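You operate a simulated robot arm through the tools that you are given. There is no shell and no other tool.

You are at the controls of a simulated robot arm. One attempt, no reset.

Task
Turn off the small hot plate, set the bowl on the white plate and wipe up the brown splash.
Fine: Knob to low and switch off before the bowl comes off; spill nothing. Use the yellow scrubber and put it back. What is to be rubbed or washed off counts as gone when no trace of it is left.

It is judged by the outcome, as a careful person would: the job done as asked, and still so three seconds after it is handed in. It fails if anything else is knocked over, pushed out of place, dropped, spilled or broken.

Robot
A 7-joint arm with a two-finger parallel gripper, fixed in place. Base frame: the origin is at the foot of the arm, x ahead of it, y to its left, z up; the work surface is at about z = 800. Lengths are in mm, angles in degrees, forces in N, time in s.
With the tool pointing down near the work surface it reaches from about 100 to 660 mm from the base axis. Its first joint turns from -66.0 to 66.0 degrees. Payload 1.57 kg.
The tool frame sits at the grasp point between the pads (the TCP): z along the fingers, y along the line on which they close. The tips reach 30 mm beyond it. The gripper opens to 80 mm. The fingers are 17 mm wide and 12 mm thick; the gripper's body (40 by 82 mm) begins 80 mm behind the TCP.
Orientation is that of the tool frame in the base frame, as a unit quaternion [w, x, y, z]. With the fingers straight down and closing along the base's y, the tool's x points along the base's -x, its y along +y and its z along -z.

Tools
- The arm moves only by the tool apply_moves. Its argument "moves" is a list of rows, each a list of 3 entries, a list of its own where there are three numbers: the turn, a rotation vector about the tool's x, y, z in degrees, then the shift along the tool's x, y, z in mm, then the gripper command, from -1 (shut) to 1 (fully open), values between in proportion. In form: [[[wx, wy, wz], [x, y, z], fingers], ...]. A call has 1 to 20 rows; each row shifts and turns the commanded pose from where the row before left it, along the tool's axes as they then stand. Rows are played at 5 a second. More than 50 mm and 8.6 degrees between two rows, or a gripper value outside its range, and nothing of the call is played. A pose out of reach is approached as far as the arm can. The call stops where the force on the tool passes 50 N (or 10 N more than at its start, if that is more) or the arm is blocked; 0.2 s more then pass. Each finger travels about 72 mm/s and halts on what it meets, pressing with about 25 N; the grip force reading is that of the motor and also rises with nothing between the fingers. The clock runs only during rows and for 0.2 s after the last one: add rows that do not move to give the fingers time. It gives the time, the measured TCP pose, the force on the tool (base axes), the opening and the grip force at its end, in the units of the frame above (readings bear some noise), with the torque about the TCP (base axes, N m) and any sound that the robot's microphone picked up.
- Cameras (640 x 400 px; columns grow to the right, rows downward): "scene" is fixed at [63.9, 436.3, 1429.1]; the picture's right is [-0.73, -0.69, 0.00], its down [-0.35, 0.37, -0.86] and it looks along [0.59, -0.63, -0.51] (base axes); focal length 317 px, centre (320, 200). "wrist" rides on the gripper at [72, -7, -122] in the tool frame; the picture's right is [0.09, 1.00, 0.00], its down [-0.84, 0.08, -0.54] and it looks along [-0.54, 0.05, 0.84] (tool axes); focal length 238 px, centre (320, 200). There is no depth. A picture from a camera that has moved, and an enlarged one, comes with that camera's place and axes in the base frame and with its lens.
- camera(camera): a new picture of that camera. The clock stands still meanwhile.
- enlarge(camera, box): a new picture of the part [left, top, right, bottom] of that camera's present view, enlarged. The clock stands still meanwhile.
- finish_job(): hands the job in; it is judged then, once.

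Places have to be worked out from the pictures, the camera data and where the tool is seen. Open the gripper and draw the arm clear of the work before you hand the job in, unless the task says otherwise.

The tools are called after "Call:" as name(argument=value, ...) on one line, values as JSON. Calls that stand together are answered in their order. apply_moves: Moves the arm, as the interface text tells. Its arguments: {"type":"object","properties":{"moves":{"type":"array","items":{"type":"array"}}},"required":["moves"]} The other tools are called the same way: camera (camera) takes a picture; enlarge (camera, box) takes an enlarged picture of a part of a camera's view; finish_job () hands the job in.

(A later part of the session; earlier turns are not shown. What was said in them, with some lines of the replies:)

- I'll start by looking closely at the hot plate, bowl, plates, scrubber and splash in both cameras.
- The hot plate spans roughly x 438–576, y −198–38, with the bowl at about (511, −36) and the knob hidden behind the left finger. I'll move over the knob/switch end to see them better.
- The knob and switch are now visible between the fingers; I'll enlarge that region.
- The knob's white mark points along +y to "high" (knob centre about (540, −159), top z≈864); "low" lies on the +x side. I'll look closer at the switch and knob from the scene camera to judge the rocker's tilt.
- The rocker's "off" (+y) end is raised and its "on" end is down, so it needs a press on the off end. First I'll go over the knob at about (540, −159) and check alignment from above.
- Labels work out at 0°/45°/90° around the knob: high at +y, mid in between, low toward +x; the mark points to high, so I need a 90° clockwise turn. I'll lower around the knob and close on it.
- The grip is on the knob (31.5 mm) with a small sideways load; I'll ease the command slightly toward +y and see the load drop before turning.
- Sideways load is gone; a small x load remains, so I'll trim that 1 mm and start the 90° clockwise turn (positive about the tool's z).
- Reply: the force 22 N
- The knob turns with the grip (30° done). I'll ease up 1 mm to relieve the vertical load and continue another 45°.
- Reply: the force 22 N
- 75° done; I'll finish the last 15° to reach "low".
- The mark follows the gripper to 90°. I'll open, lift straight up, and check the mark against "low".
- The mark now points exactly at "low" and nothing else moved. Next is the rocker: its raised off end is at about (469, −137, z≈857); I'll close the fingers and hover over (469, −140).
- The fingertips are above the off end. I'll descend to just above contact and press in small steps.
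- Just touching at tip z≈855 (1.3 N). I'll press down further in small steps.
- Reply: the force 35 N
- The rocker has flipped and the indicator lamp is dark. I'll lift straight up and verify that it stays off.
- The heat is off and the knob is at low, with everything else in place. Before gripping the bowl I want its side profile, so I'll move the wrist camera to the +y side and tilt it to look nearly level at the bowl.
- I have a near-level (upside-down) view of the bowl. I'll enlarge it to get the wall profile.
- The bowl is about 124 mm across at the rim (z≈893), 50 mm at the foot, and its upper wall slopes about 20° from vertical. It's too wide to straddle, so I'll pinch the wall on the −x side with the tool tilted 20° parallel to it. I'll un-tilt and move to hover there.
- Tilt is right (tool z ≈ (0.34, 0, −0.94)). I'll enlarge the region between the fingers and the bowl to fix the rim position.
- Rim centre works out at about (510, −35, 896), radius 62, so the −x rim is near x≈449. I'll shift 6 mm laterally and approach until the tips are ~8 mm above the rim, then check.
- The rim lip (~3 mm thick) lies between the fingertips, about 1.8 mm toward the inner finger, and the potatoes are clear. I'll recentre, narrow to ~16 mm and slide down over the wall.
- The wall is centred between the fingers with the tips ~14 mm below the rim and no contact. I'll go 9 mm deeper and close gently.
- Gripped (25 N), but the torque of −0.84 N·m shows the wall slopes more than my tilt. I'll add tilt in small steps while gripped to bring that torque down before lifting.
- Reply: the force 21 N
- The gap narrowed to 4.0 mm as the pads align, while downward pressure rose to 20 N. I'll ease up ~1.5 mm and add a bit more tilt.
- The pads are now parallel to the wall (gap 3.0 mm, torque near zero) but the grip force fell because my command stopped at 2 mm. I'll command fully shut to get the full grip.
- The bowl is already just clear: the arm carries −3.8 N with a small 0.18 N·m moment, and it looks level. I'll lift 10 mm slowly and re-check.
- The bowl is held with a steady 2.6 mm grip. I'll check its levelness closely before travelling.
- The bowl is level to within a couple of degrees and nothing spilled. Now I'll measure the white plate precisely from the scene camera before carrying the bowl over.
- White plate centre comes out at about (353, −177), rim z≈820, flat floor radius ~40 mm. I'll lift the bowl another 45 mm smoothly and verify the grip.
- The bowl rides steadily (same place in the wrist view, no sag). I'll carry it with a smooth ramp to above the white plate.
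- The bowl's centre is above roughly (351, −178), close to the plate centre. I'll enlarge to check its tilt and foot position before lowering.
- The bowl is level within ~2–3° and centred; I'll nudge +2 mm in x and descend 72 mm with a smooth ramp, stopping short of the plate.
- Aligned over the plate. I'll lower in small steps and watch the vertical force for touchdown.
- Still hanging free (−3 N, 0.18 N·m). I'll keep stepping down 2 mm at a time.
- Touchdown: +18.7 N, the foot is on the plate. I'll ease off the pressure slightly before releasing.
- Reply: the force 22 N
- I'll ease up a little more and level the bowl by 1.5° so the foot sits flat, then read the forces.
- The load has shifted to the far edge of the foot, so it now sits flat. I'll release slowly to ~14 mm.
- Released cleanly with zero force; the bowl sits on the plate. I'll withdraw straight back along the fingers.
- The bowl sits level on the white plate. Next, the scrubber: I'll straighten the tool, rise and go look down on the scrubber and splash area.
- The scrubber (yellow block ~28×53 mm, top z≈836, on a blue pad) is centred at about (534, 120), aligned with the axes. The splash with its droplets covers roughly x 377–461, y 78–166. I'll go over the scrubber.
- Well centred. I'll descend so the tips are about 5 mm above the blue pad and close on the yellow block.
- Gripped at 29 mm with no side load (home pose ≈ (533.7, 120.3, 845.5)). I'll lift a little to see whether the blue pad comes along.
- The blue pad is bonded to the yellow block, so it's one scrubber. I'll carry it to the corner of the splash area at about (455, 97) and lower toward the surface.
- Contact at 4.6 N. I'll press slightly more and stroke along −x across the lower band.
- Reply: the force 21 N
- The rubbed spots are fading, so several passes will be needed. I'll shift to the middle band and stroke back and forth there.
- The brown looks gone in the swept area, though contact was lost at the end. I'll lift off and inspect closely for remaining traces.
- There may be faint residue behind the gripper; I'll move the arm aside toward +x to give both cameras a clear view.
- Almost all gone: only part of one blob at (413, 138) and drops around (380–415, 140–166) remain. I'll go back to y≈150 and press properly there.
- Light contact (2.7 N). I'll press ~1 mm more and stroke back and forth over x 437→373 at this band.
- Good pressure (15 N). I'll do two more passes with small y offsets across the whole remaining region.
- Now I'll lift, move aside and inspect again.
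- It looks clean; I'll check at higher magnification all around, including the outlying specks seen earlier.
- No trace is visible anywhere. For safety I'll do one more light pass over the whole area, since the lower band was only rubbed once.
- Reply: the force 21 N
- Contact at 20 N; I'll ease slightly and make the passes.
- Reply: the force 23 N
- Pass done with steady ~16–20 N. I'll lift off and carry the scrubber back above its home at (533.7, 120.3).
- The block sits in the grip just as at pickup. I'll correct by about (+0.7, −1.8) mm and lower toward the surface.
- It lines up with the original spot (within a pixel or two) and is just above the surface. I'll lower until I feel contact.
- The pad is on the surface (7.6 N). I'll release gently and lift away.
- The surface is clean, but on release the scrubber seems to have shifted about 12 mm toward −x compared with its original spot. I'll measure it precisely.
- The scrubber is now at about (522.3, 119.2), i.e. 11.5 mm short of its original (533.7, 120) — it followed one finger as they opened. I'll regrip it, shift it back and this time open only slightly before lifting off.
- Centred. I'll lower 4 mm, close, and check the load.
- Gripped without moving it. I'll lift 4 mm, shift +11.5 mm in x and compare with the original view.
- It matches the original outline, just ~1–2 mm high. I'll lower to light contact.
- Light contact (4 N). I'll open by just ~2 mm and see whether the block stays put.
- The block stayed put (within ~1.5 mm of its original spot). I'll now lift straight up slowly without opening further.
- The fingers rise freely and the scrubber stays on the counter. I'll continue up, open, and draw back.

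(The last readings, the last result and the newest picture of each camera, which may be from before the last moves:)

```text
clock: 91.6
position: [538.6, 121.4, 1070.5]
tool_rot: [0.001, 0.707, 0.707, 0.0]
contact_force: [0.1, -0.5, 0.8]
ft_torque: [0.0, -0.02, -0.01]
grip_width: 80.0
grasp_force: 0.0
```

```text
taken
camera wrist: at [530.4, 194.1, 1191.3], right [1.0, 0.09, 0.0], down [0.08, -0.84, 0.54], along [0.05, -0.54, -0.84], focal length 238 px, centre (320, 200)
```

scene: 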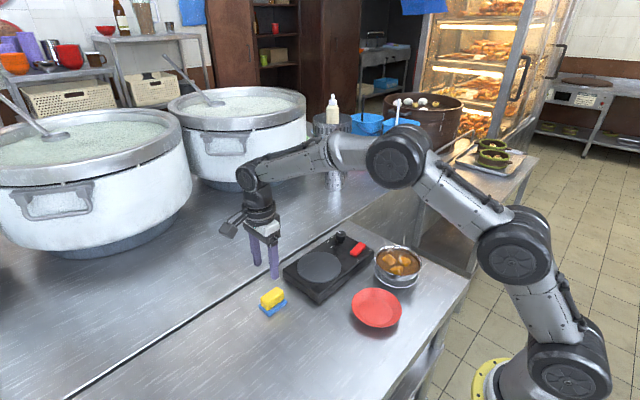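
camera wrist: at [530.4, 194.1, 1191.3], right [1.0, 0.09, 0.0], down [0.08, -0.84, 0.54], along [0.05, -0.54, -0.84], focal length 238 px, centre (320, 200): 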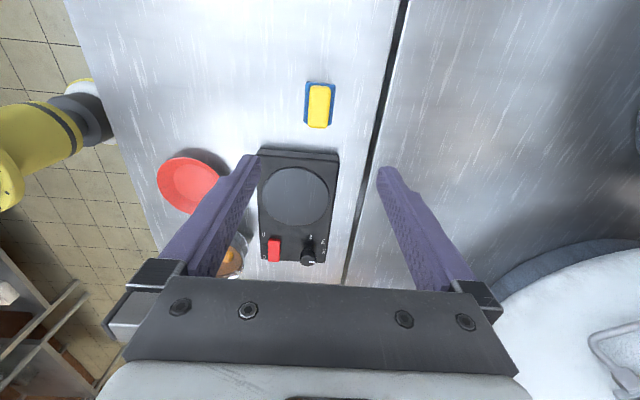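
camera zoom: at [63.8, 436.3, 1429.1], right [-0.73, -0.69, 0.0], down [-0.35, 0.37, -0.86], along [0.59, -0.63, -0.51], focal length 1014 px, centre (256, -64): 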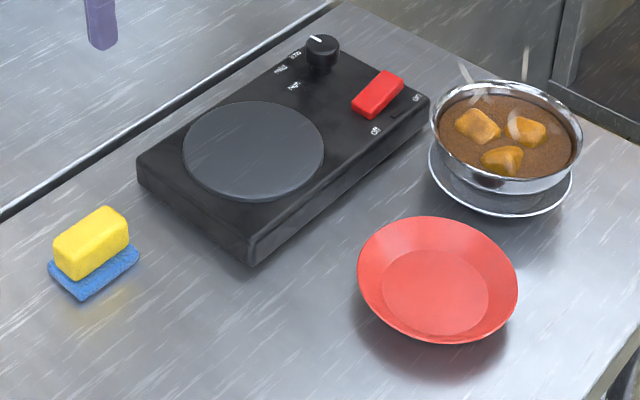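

Everything is in place. I'll do a last close inspection of the bowl/plate, the knob and switch, and the wiped area for any traces or drips.

Call:
enlarge(camera="scene", box=[325, 225, 435, 295])

Call:
enlarge(camera="scene", box=[265, 300, 345, 360])

Call:
enlarge(camera="wrist", box=[190, 50, 310, 150])

Call:
enlarge(camera="wrist", box=[250, 140, 350, 270])

```text
5.71 times, centred on (380, 260) of scene
camera zoom: at [63.8, 436.3, 1429.1], right [-0.73, -0.69, 0.0], down [-0.35, 0.37, -0.86], along [0.59, -0.63, -0.51], focal length 1810 px, centre (-23, -143)
```

zoom: 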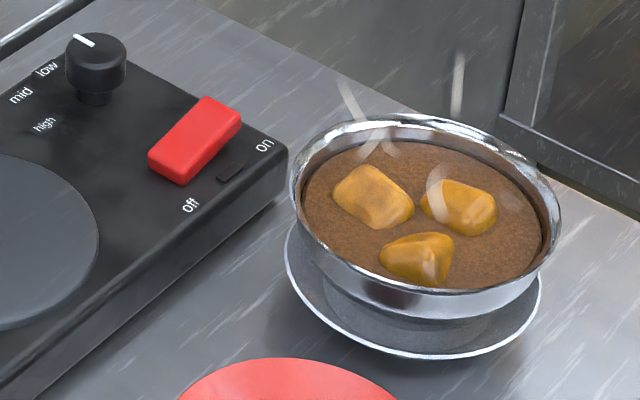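

```text
6.67 times, centred on (305, 330) of scene
camera zoom: at [63.8, 436.3, 1429.1], right [-0.73, -0.69, 0.0], down [-0.35, 0.37, -0.86], along [0.59, -0.63, -0.51], focal length 2112 px, centre (420, -667)
```

zoom: 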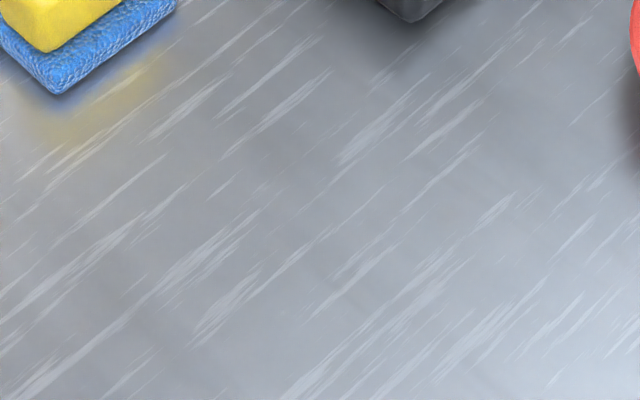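

```text
4.00 times, centred on (250, 100) of wrist
camera zoom: at [530.4, 194.1, 1191.3], right [1.0, 0.09, 0.0], down [0.08, -0.84, 0.54], along [0.05, -0.54, -0.84], focal length 953 px, centre (600, 600)
```

zoom: 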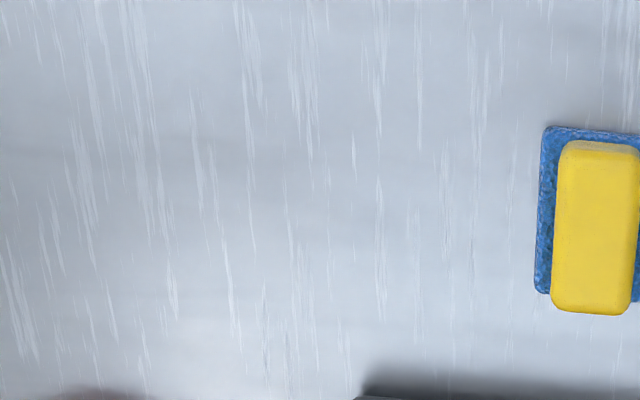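

```text
3.08 times, centred on (300, 205) of wrist
camera zoom: at [530.4, 194.1, 1191.3], right [1.0, 0.09, 0.0], down [0.08, -0.84, 0.54], along [0.05, -0.54, -0.84], focal length 733 px, centre (382, 185)
```

zoom: 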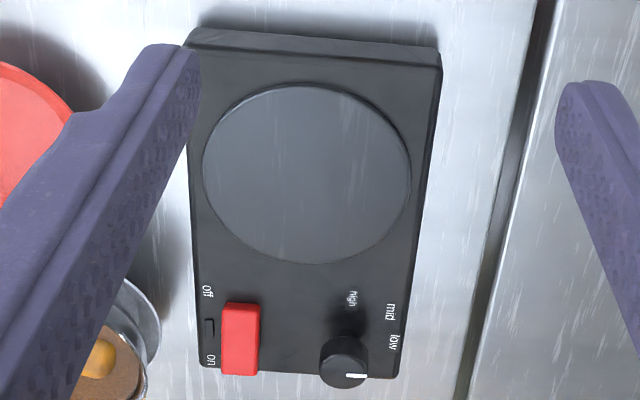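

All checks out: lamp off, knob on low, bowl level on the white plate, counter clean, scrubber back. I'll draw the arm up and clear to its starting pose before handing in.

Call:
apply_moves(moves=[[[0, 0, 0], [0, 0, -40], 1], [[0, 0, 0], [-29.6, -27.2, -18], 1], [[0, 0, 0], [-29.6, -27.2, -18], 1], [[0, 0, 0], [-29.6, -27.2, -18], 1], [[0, 0, 0], [-29.6, -27.2, -18], 1], [[0, 0, 0], [-29.6, -27.2, 0], 1], [[0, 0, 0], [0, 0, 0], 1], [[0, 0, 0], [0, 0, 0], 1]])

Call:
camera(camera="scene")

Call:
camera(camera="wrist")

```text
clock: 93.4
position: [396.6, -31.0, 1183.5]
tool_rot: [0.001, 0.707, 0.707, 0.0]
contact_force: [0.1, -0.7, -0.6]
ft_torque: [0.01, -0.01, 0.01]
grip_width: 80.2
grasp_force: 0.1
```

```text
taken
```

scene: 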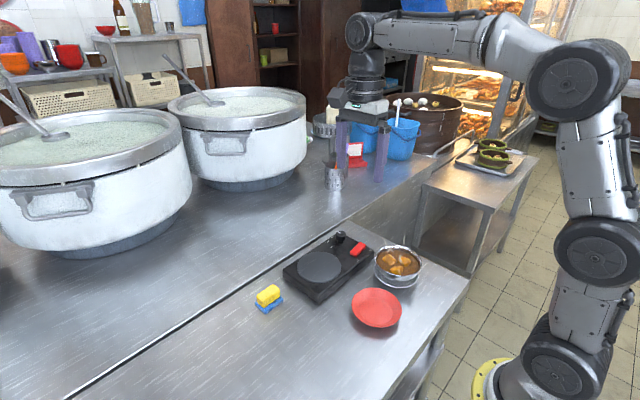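

```text
taken
camera wrist: at [388.8, 41.9, 1304.4], right [1.0, 0.09, 0.0], down [0.08, -0.84, 0.54], along [0.05, -0.54, -0.84], focal length 238 px, centre (320, 200)
```

wrist: 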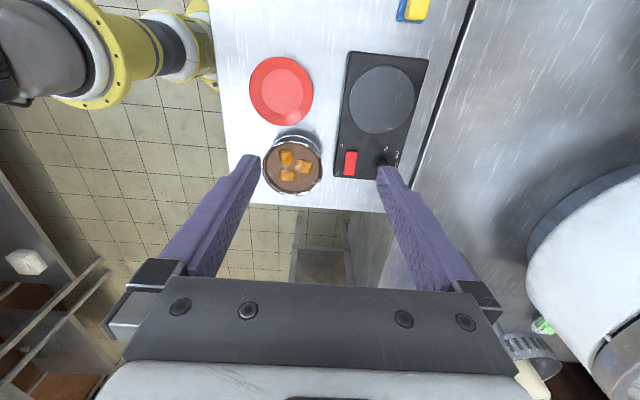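

The arm is clear, the gripper is open, and the final pictures show every part of the task in its finished state. I'm handing the job in.

Call:
finish_job()

```text
The job is handed in.
```

The job is handed in, and every part of it looked done in the final pictures. I don't have the judge's result.

- **Hot plate:** I turned the knob from high to low and pressed the switch off before moving the bowl. The indicator lamp is dark.
- **Bowl:** It sits level on the white plate, a few millimetres off centre. I lifted it by the rim, so one fingertip dipped into the soup. I saw no spill or drips on the plate, the hot plate or the counter.
- **Brown splash:** I wiped the whole area and its outlying droplets with the scrubber, and no trace shows at high magnification.
- **Yellow scrubber:** It is back within about 2 mm of where it started. On the first release it slid about 11 mm sideways on the counter with one of the fingers, so I picked it up and placed it again.

Nothing else was moved or knocked over. The arm is drawn clear with the gripper open.
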